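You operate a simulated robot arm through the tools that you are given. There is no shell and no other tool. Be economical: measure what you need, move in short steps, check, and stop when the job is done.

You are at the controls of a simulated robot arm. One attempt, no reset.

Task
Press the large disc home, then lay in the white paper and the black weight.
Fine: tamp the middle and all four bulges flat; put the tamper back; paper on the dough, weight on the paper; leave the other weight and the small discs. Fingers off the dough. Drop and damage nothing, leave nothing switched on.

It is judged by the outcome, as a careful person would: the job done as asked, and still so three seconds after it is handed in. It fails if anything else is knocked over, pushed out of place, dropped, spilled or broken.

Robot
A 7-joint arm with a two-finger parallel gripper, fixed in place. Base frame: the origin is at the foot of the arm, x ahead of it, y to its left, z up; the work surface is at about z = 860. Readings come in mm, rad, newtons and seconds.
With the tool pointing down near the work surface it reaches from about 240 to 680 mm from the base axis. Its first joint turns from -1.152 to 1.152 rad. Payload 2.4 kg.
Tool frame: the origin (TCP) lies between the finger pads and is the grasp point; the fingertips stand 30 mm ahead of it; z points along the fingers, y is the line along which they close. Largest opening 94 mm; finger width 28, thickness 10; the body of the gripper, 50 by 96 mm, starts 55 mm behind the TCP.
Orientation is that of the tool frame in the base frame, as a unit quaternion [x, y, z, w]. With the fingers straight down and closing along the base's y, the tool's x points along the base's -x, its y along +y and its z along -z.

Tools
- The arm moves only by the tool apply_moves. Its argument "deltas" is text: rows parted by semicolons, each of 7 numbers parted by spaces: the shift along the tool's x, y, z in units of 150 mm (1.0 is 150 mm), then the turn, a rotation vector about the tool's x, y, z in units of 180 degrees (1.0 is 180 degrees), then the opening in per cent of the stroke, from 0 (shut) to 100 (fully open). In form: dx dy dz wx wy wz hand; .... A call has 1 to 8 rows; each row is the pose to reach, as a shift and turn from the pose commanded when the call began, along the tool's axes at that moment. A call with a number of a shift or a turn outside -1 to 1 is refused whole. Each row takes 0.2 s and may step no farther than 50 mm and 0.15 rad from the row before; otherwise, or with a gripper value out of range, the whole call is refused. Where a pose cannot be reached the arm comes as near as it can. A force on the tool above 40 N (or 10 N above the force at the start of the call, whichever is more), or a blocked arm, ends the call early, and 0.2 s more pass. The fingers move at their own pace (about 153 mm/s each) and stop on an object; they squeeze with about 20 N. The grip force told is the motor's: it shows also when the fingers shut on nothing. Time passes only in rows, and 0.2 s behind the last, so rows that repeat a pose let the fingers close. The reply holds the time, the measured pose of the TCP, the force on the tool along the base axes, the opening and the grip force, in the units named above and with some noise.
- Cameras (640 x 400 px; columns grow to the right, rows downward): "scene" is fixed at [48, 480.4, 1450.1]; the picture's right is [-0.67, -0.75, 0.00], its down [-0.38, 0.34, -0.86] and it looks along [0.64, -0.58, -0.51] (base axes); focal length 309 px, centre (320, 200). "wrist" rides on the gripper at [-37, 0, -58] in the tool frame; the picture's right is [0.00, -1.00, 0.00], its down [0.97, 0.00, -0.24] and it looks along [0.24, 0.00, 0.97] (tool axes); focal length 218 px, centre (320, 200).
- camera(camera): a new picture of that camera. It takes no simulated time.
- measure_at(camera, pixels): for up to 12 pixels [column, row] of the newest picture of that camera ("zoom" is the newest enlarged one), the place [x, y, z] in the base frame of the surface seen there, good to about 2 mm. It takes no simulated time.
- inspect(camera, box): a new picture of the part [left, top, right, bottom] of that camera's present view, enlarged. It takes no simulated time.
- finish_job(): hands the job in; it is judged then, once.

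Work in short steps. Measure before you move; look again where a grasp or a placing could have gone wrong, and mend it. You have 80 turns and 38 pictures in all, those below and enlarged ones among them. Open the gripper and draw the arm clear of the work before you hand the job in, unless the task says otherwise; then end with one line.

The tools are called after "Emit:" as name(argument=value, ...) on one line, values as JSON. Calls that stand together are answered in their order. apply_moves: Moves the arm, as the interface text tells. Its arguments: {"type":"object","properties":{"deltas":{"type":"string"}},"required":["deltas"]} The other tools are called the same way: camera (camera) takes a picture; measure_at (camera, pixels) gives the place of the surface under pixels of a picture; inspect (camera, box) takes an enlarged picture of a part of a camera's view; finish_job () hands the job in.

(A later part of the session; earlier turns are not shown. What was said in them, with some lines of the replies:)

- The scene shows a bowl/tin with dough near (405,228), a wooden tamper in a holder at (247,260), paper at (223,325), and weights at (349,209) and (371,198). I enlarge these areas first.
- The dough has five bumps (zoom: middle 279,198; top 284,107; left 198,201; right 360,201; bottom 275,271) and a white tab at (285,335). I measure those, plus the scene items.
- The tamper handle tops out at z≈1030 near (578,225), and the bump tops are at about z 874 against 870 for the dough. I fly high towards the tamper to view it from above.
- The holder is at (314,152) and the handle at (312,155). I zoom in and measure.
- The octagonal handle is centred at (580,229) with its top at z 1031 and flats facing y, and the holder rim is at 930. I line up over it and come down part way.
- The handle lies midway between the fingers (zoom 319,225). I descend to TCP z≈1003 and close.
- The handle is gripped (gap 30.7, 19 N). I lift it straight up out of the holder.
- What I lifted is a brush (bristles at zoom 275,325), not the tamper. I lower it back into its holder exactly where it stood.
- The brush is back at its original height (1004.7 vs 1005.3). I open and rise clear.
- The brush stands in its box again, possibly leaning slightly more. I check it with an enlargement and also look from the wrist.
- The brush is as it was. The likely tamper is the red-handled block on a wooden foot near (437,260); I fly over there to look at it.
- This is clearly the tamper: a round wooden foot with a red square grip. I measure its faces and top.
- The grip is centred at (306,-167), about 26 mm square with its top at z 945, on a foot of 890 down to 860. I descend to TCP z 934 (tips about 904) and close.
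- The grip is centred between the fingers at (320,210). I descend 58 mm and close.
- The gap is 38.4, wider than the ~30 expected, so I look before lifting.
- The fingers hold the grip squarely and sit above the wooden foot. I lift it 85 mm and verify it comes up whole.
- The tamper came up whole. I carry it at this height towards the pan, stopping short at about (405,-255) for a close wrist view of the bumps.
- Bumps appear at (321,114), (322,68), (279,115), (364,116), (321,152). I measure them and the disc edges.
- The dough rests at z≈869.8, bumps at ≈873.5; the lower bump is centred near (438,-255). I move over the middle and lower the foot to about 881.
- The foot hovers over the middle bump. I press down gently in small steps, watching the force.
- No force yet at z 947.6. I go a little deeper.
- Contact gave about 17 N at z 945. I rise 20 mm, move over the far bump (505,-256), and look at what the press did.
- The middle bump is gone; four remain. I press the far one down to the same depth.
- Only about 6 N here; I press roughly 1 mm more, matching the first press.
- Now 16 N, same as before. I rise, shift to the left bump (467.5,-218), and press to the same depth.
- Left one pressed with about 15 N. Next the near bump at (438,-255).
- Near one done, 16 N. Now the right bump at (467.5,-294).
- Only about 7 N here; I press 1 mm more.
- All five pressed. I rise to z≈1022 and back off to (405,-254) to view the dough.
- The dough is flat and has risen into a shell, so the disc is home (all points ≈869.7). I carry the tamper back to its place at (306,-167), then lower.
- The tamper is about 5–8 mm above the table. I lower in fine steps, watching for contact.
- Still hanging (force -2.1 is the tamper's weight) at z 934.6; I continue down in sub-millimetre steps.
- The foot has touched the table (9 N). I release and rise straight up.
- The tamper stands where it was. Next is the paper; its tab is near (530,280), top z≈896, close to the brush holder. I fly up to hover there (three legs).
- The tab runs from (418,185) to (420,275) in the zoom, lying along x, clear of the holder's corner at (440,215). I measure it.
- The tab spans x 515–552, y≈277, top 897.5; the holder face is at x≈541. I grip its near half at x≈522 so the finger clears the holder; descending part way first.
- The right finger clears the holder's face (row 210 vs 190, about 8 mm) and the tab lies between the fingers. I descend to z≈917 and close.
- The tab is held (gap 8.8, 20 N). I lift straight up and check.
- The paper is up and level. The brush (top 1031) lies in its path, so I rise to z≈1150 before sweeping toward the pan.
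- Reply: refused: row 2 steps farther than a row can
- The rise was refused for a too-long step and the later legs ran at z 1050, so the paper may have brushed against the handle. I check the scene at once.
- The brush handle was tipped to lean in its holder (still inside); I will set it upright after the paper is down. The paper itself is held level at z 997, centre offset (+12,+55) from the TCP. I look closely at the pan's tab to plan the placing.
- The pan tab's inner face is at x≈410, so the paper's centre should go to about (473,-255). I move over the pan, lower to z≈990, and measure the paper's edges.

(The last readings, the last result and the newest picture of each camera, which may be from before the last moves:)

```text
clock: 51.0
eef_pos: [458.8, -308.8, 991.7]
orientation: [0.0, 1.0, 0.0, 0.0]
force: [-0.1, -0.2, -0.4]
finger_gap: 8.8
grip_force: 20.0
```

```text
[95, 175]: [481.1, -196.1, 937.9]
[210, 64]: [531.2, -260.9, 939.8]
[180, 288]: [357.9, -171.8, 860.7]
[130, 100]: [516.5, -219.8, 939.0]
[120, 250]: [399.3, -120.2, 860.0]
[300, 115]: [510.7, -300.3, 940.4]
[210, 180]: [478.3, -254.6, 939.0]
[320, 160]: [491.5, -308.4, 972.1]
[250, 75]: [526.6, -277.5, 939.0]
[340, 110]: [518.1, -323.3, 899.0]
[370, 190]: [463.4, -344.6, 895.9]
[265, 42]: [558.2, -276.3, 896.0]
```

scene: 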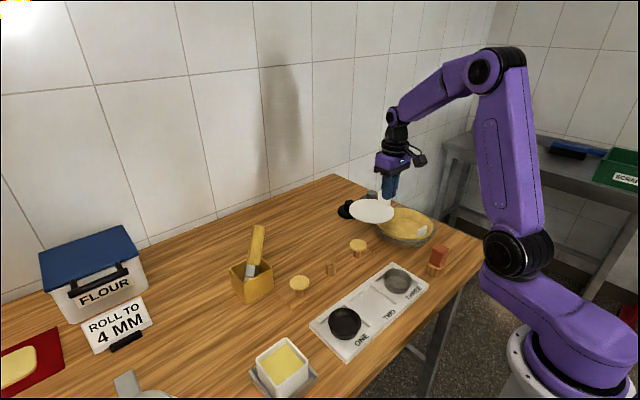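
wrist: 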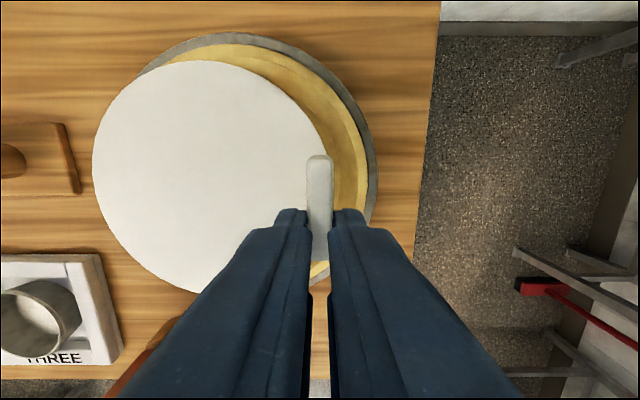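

The paper's centre is about (471,-256.5), at z 939. I shift +2,+1 mm and lower it 55 mm to just above the dough.

Emit:
apply_moves(deltas="-0.013 0.005 0 0 0 0 0; -0.013 0.005 0.15 0 0 0 0; -0.013 0.005 0.28 0 0 0 0; -0.013 0.005 0.37 0 0 0 0; -0.013 0.005 0.37 0 0 0 0")

Emit:
inspect(camera="scene", box=[350, 160, 450, 250])

```text
clock: 52.2
eef_pos: [460.7, -310.9, 936.0]
orientation: [0.0, 1.0, -0.001, 0.0]
force: [0.3, -0.9, 0.4]
finger_gap: 8.7
grip_force: 20.0
```

```text
4.44 times, centred on (400, 205) of scene
```

zoom: 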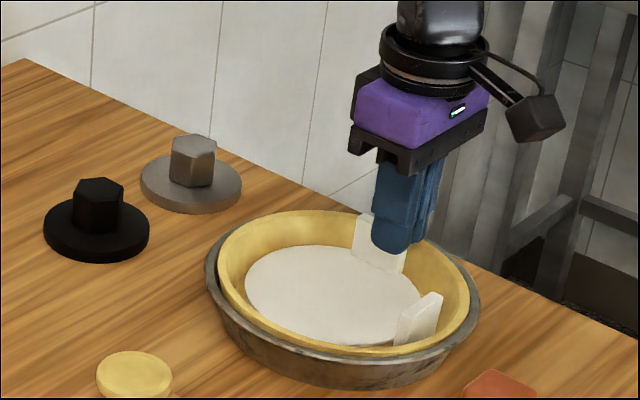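

The paper sits well inside the shell, clear of the pan tab. I measure its height now.

Emit:
measure_at(camera="zoom", pixels=[[330, 290], [270, 290], [380, 320], [300, 255], [370, 240], [410, 320], [395, 280], [97, 188], [97, 230], [60, 235], [135, 235], [97, 250]])

```text
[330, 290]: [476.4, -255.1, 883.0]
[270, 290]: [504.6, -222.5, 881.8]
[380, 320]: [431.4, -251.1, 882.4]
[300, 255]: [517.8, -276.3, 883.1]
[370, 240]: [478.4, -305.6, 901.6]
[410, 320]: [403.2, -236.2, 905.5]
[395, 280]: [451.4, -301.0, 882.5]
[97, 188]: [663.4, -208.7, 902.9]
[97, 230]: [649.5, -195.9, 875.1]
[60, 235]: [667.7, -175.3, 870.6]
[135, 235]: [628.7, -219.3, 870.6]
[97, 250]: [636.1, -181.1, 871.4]
```

The paper's top is at 882.5, about 10 mm above its resting height. I lower 8 mm.

Emit:
apply_moves(deltas="0 0 0.025 0 0 0 0; 0 0 0.045 0 0 0 0; 0 0 0.053 0 0 0 0; 0 0 0.053 0 0 0 0")

Emit:
apply_moves(deltas="0 0 0.005 0 0 0 0; 0 0 0.009 0 0 0 0; 0 0 0.009 0 0 0 0")

```text
clock: 53.2
eef_pos: [462.2, -309.2, 927.6]
orientation: [0.0, 1.0, -0.001, 0.001]
force: [-0.4, 0.3, 0.0]
finger_gap: 8.7
grip_force: 20.1
```

```text
clock: 54.0
eef_pos: [461.1, -310.9, 927.2]
orientation: [0.0, 1.0, 0.0, 0.0]
force: [-0.3, -0.1, 0.2]
finger_gap: 9.1
grip_force: 20.1
```

Emit:
measure_at(camera="scene", pixels=[[424, 225], [411, 225], [418, 228]])

Emit:
apply_moves(deltas="0 0 0.004 0 0 0 0; 0 0 0.008 0 0 0 0; 0 0 0.008 0 0 0 0")

```text
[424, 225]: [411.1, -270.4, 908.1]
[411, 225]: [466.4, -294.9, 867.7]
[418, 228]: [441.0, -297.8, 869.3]
```

```text
clock: 54.8
eef_pos: [460.6, -310.8, 926.0]
orientation: [-0.001, 1.0, 0.0, 0.001]
force: [0.4, 0.1, 0.5]
finger_gap: 8.7
grip_force: 20.6
```

No contact yet at z 926 (that reading used an old picture). I continue down in small steps.

Emit:
apply_moves(deltas="0 0 0.005 0 0 0 0; 0 0 0.01 0 0 0 0; 0 0 0.01 0 0 0 0")

```text
clock: 55.6
eef_pos: [460.6, -310.3, 924.5]
orientation: [0.0, 1.0, 0.0, 0.001]
force: [-0.9, 0.1, 8.1]
finger_gap: 8.7
grip_force: 20.1
```

Contact at 8 N: the paper rests on the dough. I open only to about 16 mm so the finger stays off the shell wall, then rise straight up.

Emit:
apply_moves(deltas="0 0 -0.003 0 0 0 9; 0 0 -0.003 0 0 0 16; 0 0 -0.003 0 0 0 16; 0 0 -0.1 0 0 0 16; 0 0 -0.35 0 0 0 16; 0 0 -0.65 0 0 0 16; 0 0 -0.95 0 0 0 16")

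Emit:
camera(camera="wrist")

```text
clock: 57.2
eef_pos: [462.5, -311.4, 1066.6]
orientation: [0.0, 1.0, 0.0, 0.0]
force: [0.0, -0.8, -0.2]
finger_gap: 15.1
grip_force: 0.0
```

```text
5 pictures are left
```

wrist: 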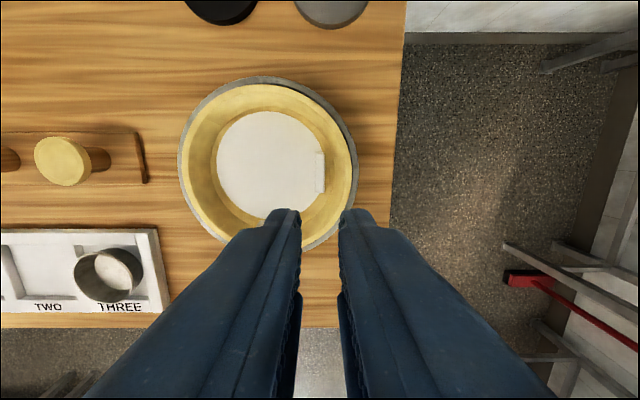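

The paper lies flat with its tab to the right (320,172). Next the black weight: knob centre ≈(663,-208), top 904, base radius ≈42. It is beyond vertical reach, so I go nearer and will tilt the fingers outward 12°.

Emit:
measure_at(camera="wrist", pixels=[[270, 162], [219, 162], [266, 113], [320, 155], [317, 172], [320, 190], [270, 212], [222, 22], [332, 22]])

Emit:
apply_moves(deltas="-0.25 0.1 0 0 0 0 30; -0.5 0.25 0 0 0 0 50; -0.75 0.4 0 0 0 0 65; -0.95 0.55 0 0 0 0 65")

Emit:
apply_moves(deltas="-0.08 0.1 0 0 -0.03 0 65; -0.1 0.14 0 0 -0.0667 0 65; -0.1 0.14 0 0 -0.0667 0 65; -0.1 0.14 0 0 -0.0667 0 65")

Emit:
camera(camera="wrist")

```text
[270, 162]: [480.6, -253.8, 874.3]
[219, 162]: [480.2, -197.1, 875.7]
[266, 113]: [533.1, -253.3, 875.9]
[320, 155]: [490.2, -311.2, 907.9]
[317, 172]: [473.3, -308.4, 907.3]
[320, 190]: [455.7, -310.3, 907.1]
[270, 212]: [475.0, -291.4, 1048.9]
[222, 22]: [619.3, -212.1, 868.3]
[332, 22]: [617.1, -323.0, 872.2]
```

```text
clock: 58.2
eef_pos: [601.7, -227.7, 1065.8]
orientation: [0.002, 1.0, 0.0, 0.0]
force: [0.1, -0.3, 0.5]
finger_gap: 61.2
grip_force: 0.0
```

```text
clock: 59.2
eef_pos: [616.7, -206.1, 1066.5]
orientation: [0.0, 0.994, 0.0, 0.106]
force: [0.5, -0.2, 0.6]
finger_gap: 61.1
grip_force: 0.1
```

```text
4 pictures are left
```

wrist: 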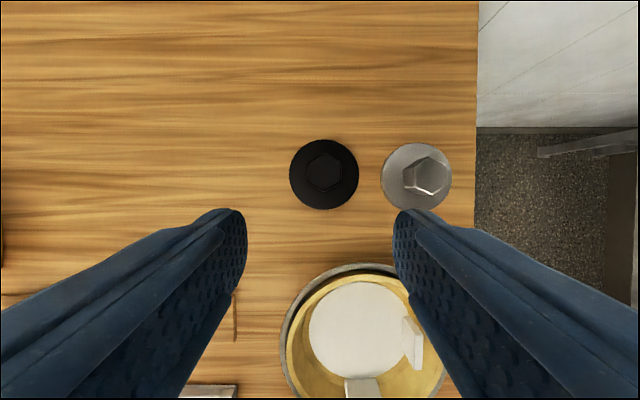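

The black knob is at (324,172), the grey at (427,175). I measure the black weight's knob and base edges.

Emit:
measure_at(camera="wrist", pixels=[[324, 172], [310, 172], [340, 172], [324, 158], [324, 187], [293, 175], [356, 175], [324, 143], [324, 206], [305, 172], [343, 172], [365, 330]])

```text
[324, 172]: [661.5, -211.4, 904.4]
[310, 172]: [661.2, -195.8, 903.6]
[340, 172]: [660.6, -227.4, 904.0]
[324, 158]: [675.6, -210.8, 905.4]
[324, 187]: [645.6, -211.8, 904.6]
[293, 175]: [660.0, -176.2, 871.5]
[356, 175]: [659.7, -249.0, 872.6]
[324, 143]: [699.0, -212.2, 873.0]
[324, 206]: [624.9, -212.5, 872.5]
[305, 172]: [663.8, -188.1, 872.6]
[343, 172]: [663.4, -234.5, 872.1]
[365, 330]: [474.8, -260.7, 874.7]
```

The knob is centred at (661,-212), ≈34 mm across; base radius ≈38. I move out over it and down 100 mm, still tilted.

Emit:
apply_moves(deltas="-0.13 -0.02 0.028 0 0 0 65; -0.26 -0.04 0.055 0 0 0 65; -0.215 -0.04 0.27 0 0 0 65; -0.17 -0.04 0.49 0 0 0 65; -0.122 -0.04 0.708 0 0 0 65; -0.122 -0.04 0.708 0 0 0 65")

```text
clock: 60.6
eef_pos: [659.4, -211.7, 966.5]
orientation: [0.0, 0.995, 0.0, 0.104]
force: [0.5, -0.2, -0.6]
finger_gap: 61.1
grip_force: 0.0
```

Pose reached as commanded, so reach is fine. I descend the last 56 mm and close on the knob.

Emit:
apply_moves(deltas="0.046 0 0.183 0 0 0 65; 0.0914 0 0.366 0 0 0 65; 0.0914 0 0.366 0 0 0 65; 0.0914 0 0.366 0 0 0 40; 0.0914 0 0.366 0 0 0 0; 0.0914 0 0.366 0 0 0 0; 0.0914 0 0.366 0 0 0 0")

```text
clock: 62.2
eef_pos: [655.9, -213.2, 910.4]
orientation: [0.001, 0.994, 0.0, 0.105]
force: [0.4, 0.1, -0.2]
finger_gap: 36.4
grip_force: 20.1
```

Gripped (36.4 mm). I lift slowly 80 mm along base z.

Emit:
apply_moves(deltas="-0.01 0 -0.05 0 0 0 0; -0.04 0 -0.18 0 0 0 0; -0.075 0 -0.35 0 0 0 0; -0.111 0 -0.522 0 0 0 0; -0.111 0 -0.522 0 0 0 0")

Emit:
inspect(camera="scene", box=[220, 120, 460, 320])

```text
clock: 63.4
eef_pos: [657.9, -213.7, 989.6]
orientation: [0.0, 0.995, 0.0, 0.104]
force: [0.2, 0.3, -3.9]
finger_gap: 36.1
grip_force: 20.2
```

```text
2.00 times, centred on (340, 220) of scene
```

zoom: 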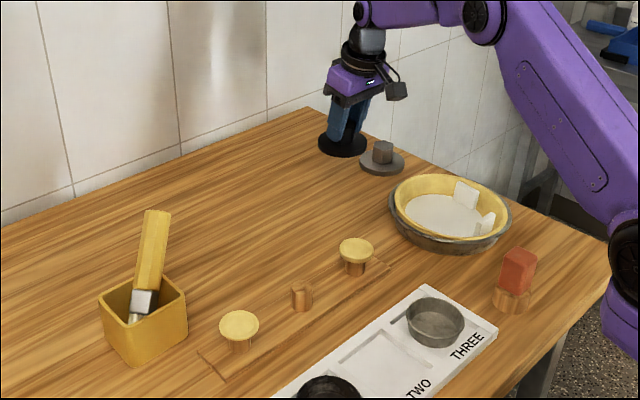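

The weight is held (about 0.4 kg) and level. I measure the leaning brush for later, and carry the weight over the paper at constant height in two legs.

Emit:
measure_at(camera="zoom", pixels=[[156, 213], [153, 225], [148, 260], [143, 285], [142, 302], [136, 318], [163, 222], [158, 265], [345, 250], [238, 322]])

Emit:
apply_moves(deltas="0.155 -0.034 -0.033 0 0 0 0; 0.31 -0.069 -0.066 0 0 0 0; 0.466 -0.103 -0.099 0 0 0 0; 0.622 -0.138 -0.1325 0 0 0 0")

Emit:
apply_moves(deltas="0.155 -0.034 -0.033 0 0 0 0; 0.31 -0.069 -0.066 0 0 0 0; 0.466 -0.103 -0.099 0 0 0 0; 0.622 -0.138 -0.1325 0 0 0 0; 0.622 -0.138 -0.1325 0 0 0 0")

```text
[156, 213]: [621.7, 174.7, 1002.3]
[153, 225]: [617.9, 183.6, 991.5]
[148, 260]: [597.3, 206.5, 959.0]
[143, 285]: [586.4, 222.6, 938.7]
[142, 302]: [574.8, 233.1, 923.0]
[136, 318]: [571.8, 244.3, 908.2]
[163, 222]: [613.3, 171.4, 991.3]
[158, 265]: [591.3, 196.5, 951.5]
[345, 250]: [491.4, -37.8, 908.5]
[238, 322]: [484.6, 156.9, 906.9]
```

```text
clock: 64.4
eef_pos: [561.3, -232.1, 989.7]
orientation: [0.0, 0.995, 0.0, 0.104]
force: [-0.6, -0.2, -3.7]
finger_gap: 36.1
grip_force: 19.9
```

```text
clock: 65.6
eef_pos: [465.5, -253.7, 988.9]
orientation: [0.0, 0.995, 0.0, 0.104]
force: [-0.1, 0.1, -4.9]
finger_gap: 36.1
grip_force: 20.3
```

Over the paper. I lower 55 mm to about 9 mm above it (the brush meanwhile measures as leaning ~40° into its corner; to be mended after).

Emit:
apply_moves(deltas="0.018 -0.004 0.1 0 0 0 0; 0.04 -0.007 0.22 0 0 0 0; 0.06 -0.007 0.31 0 0 0 0; 0.07 -0.007 0.36 0 0 0 0; 0.07 -0.007 0.36 0 0 0 0")

Emit:
apply_moves(deltas="0.003 0 0.015 0 0 0 0; 0.006 0 0.03 0 0 0 0; 0.008 0 0.04 0 0 0 0; 0.0095 0 0.046 0 0 0 0; 0.0095 0 0.046 0 0 0 0")

```text
clock: 66.8
eef_pos: [468.0, -254.4, 934.8]
orientation: [0.0, 0.995, 0.0, 0.104]
force: [0.5, -0.2, -4.0]
finger_gap: 36.1
grip_force: 20.3
```

```text
clock: 68.0
eef_pos: [466.0, -254.9, 927.8]
orientation: [0.0, 0.995, 0.0, 0.105]
force: [0.2, 0.0, -4.9]
finger_gap: 36.4
grip_force: 19.9
```

Still hanging at z 927.8; about 2–3 mm to go. I lower in fine steps.

Emit:
apply_moves(deltas="0.001 0 0.006 0 0 0 0; 0.002 0 0.012 0 0 0 0; 0.002 0 0.012 0 0 0 0")

Emit:
apply_moves(deltas="0.001 0 0.005 0 0 0 0; 0.002 0 0.009 0 0 0 0; 0.002 0 0.009 0 0 0 0")

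```text
clock: 68.8
eef_pos: [467.2, -254.6, 925.6]
orientation: [0.0, 0.994, 0.0, 0.106]
force: [-0.1, -0.6, -3.8]
finger_gap: 36.3
grip_force: 20.1
```

```text
clock: 69.6
eef_pos: [468.4, -255.0, 924.8]
orientation: [0.0, 0.995, 0.0, 0.104]
force: [0.6, -0.5, -0.9]
finger_gap: 36.2
grip_force: 19.5
```

Contact is beginning (force rose from -4 to -0.9). Half a millimetre more, then I release to a modest opening and lift clear.

Emit:
apply_moves(deltas="0.001 0 0.004 0 0 0 0; 0.001 0 0.004 0 0 0 38; 0.001 0 0.004 0 0 0 55; 0.001 0 0.004 0 0 0 55; -0.015 0 -0.07 0 0 0 55; -0.06 0 -0.29 0 0 0 55; -0.12 0 -0.57 0 0 0 55; -0.18 0 -0.85 0 0 0 55")

Emit:
camera(camera="wrist")

```text
clock: 71.4
eef_pos: [466.1, -253.9, 1055.7]
orientation: [0.0, 0.995, 0.0, 0.104]
force: [0.6, 0.3, -0.2]
finger_gap: 51.7
grip_force: 0.0
```

```text
2 pictures are left
```

wrist: 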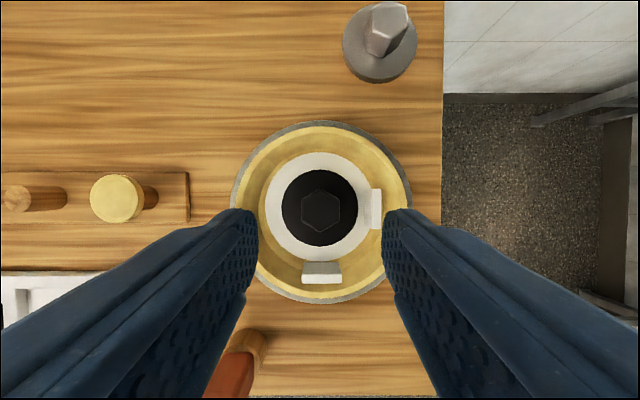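

Weight sits centred on the paper. Now I mend the brush, leaning about 42° along (0.60,-0.80) in its holder: first level the tool, rise, and travel toward it at z≈1110, clear of everything.

Emit:
apply_moves(deltas="-0.03 0 -0.13 0 0.033 0 100; -0.055 0 -0.3 0 0.0667 0 100; -0.055 0 -0.3 0 0.0667 0 100")

Emit:
apply_moves(deltas="-0.08 0.24 0 0 0 0 100; -0.17 0.48 0 0 0 0 100; -0.25 0.72 0 0 0 0 100; -0.34 0.96 0 0 0 0 100")

Emit:
apply_moves(deltas="-0.08 0.24 0 0 0 0 100; -0.17 0.48 0 0 0 0 100; -0.25 0.72 0 0 0 0 100; -0.34 0.96 0 0 0 0 100")

```text
clock: 72.2
eef_pos: [466.1, -254.7, 1100.9]
orientation: [0.0, 1.0, -0.001, -0.001]
force: [-0.4, -0.2, -0.5]
finger_gap: 94.1
grip_force: 0.0
```

```text
clock: 73.2
eef_pos: [517.9, -109.2, 1104.1]
orientation: [0.001, 1.0, 0.0, 0.0]
force: [-0.1, 0.2, 0.0]
finger_gap: 94.1
grip_force: 0.1
```

```text
clock: 74.2
eef_pos: [568.3, 33.3, 1101.1]
orientation: [0.0, 1.0, 0.0, -0.001]
force: [-0.1, 0.6, 0.5]
finger_gap: 93.8
grip_force: 0.0
```

Now the last leg to above the handle (620,180) with the yaw of 52.8° so the fingers close square to the lean.

Emit:
apply_moves(deltas="-0.05 0.14 0 0 0 0.042 100; -0.1 0.28 0 0 0 0.084 100; -0.15 0.42 0 0 0 0.126 100; -0.2 0.56 0 0 0 0.168 100; -0.25 0.7 0 0 0 0.21 100; -0.3 0.84 0 0 0 0.252 100; -0.347 0.978 0 0 0 0.2933 100; -0.347 0.978 0 0 0 0.2933 100")

Emit:
camera(camera="wrist")

```text
clock: 76.0
eef_pos: [618.3, 179.0, 1099.7]
orientation: [0.445, 0.895, -0.001, -0.001]
force: [0.4, -0.8, 0.2]
finger_gap: 94.1
grip_force: 0.1
```

```text
1 pictures are left
```

wrist: 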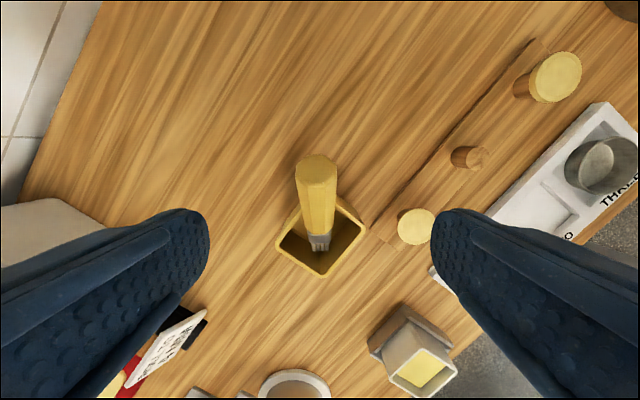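

The handle is aligned square between the fingers, from (316,165) to (319,240). I measure along it.

Emit:
measure_at(camera="wrist", pixels=[[316, 162], [316, 175], [317, 195], [318, 215], [319, 230], [302, 195], [332, 195], [319, 240], [319, 252]])

```text
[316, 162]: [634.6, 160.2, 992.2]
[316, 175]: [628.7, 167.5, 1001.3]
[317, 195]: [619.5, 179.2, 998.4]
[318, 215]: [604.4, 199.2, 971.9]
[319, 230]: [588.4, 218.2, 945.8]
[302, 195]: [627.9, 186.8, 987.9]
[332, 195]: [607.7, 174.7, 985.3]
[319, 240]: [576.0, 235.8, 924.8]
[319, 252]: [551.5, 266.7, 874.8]
```

The axis at z 975 passes (619,180), directly under the tool. I descend 124 mm and close on the handle.

Emit:
apply_moves(deltas="0 0 0.25 0 0 0 100; 0 0 0.5 0 0 0 100; 0 0 0.7 0 0 0 100; 0 0 0.827 0 0 0 100; 0 0 0.827 0 0 0 60; 0 0 0.827 0 0 0 0; 0 0 0.827 0 0 0 0; 0 0 0.827 0 0 0 0")

```text
clock: 77.8
eef_pos: [619.3, 178.1, 977.9]
orientation: [0.444, 0.896, 0.0, 0.0]
force: [2.5, 1.4, -0.1]
finger_gap: 35.4
grip_force: 19.9
```

Held (35.4 mm). I lift vertically 110 mm so the bristles clear the rim.

Emit:
apply_moves(deltas="0 0 -0.05 0 0 0 0; 0 0 -0.2 0 0 0 0; 0 0 -0.4 0 0 0 0; 0 0 -0.6 0 0 0 0; 0 0 -0.733 0 0 0 0; 0 0 -0.733 0 0 0 0")

Emit:
apply_moves(deltas="0.07 0 0 0 -0.04 0 0; 0.14 0 0 0 -0.08 0 0; 0.21 0 0 0 -0.12 0 0; 0.29 0 0 0 -0.16 0 0; 0.36 0 0 0 -0.2 0 0; 0.43 0 0 0 -0.24 0 0; 0.43 0 0 0 -0.24 0 0; 0.43 0 0 0 -0.24 0 0")

```text
clock: 79.2
eef_pos: [617.8, 179.6, 1087.3]
orientation: [0.444, 0.896, 0.0, -0.001]
force: [0.0, 0.5, -0.9]
finger_gap: 34.9
grip_force: 19.9
```

```text
clock: 81.0
eef_pos: [580.9, 229.5, 1085.3]
orientation: [0.413, 0.833, -0.164, 0.331]
force: [0.4, -0.2, -0.9]
finger_gap: 35.0
grip_force: 20.0
```

The brush should now be upright over its spot (580,229). I lower it 73 mm into the holder, just short of the floor.

Emit:
apply_moves(deltas="0.08 0 0.085 0 0 0 0; 0.16 0 0.17 0 0 0 0; 0.25 0 0.266 0 0 0 0; 0.333 0 0.355 0 0 0 0; 0.333 0 0.355 0 0 0 0")

Emit:
inspect(camera="scene", box=[180, 170, 340, 310])

```text
clock: 82.2
eef_pos: [580.8, 231.0, 1013.5]
orientation: [0.414, 0.833, -0.164, 0.329]
force: [0.2, 0.8, -0.4]
finger_gap: 34.9
grip_force: 19.9
```

```text
2.86 times, centred on (260, 240) of scene
```

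zoom: 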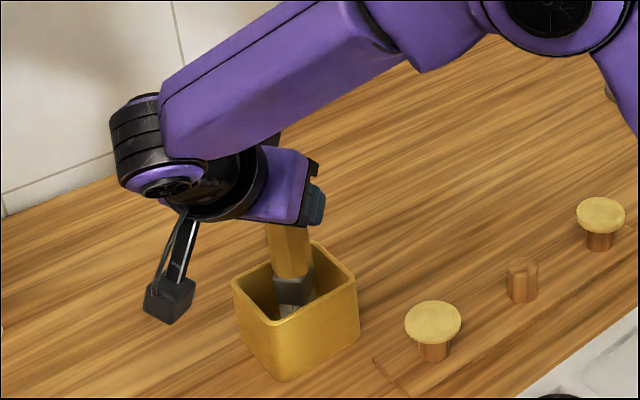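

The brush stands nearly upright in the holder. I measure its visible surface to judge the remaining tilt.

Emit:
measure_at(camera="zoom", pixels=[[287, 232], [289, 245], [291, 262], [293, 285], [295, 298], [290, 312], [275, 262], [306, 262], [170, 300], [300, 210]])

```text
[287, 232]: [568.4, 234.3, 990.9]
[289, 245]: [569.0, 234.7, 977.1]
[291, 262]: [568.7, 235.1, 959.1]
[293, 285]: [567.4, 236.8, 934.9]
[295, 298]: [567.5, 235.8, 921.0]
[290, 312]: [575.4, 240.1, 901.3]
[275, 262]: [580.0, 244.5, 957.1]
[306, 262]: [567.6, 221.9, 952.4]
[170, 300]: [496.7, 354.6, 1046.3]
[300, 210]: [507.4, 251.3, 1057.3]
```

Tilt is only ~1°, matching the original stance. I lower to contact in small steps.

Emit:
apply_moves(deltas="0.012 0 0.0125 0 0 0 0; 0.022 0 0.023 0 0 0 0; 0.028 0 0.03 0 0 0 0; 0.028 0 0.03 0 0 0 0")

Emit:
apply_moves(deltas="0.003 0 0.003 0 0 0 0; 0.006 0 0.006 0 0 0 0; 0.006 0 0.006 0 0 0 0")

```text
clock: 83.2
eef_pos: [581.2, 230.4, 1006.8]
orientation: [0.413, 0.833, -0.163, 0.329]
force: [0.0, -0.1, -0.6]
finger_gap: 35.0
grip_force: 19.7
```

```text
clock: 84.0
eef_pos: [582.4, 231.5, 1006.4]
orientation: [0.414, 0.833, -0.164, 0.329]
force: [-0.6, 0.6, -1.6]
finger_gap: 34.8
grip_force: 20.4
```

Emit:
apply_moves(deltas="0.003 0 0.003 0 0 0 0; 0.006 0 0.006 0 0 0 0; 0.006 0 0.006 0 0 0 0")

```text
clock: 84.8
eef_pos: [581.8, 230.8, 1005.8]
orientation: [0.414, 0.833, -0.163, 0.33]
force: [-0.9, 0.0, 3.6]
finger_gap: 34.8
grip_force: 20.0
```

Light contact (≈4 N): the brush stands on the floor of the holder. I open gradually and back straight out along the tool axis.

Emit:
apply_moves(deltas="0 0 0 0 0 0 42; 0 0 0 0 0 0 60; 0 0 0 0 0 0 100; 0 0 0 0 0 0 100; 0 0 -0.15 0 0 0 100; 0 0 -0.4 0 0 0 100; 0 0 -0.7 0 0 0 100; 0 0 -0.95 0 0 0 100")

```text
clock: 86.6
eef_pos: [522.7, 309.0, 1105.9]
orientation: [0.414, 0.832, -0.164, 0.33]
force: [0.3, 0.0, 0.3]
finger_gap: 94.2
grip_force: 0.0
```

Dough tamped, tamper back, paper and weight in place, brush upright again; gripper open and clear at z≈1106. I hand in.

Emit:
finish_job()

```text
The job is handed in.
```

The dough is pressed flat, the tamper is back in its place, and the black weight is on the white paper on the dough. I first lifted the brush by mistake and later knocked it over to lean in its holder; I stood it upright again, but had no picture left to check it after letting go.
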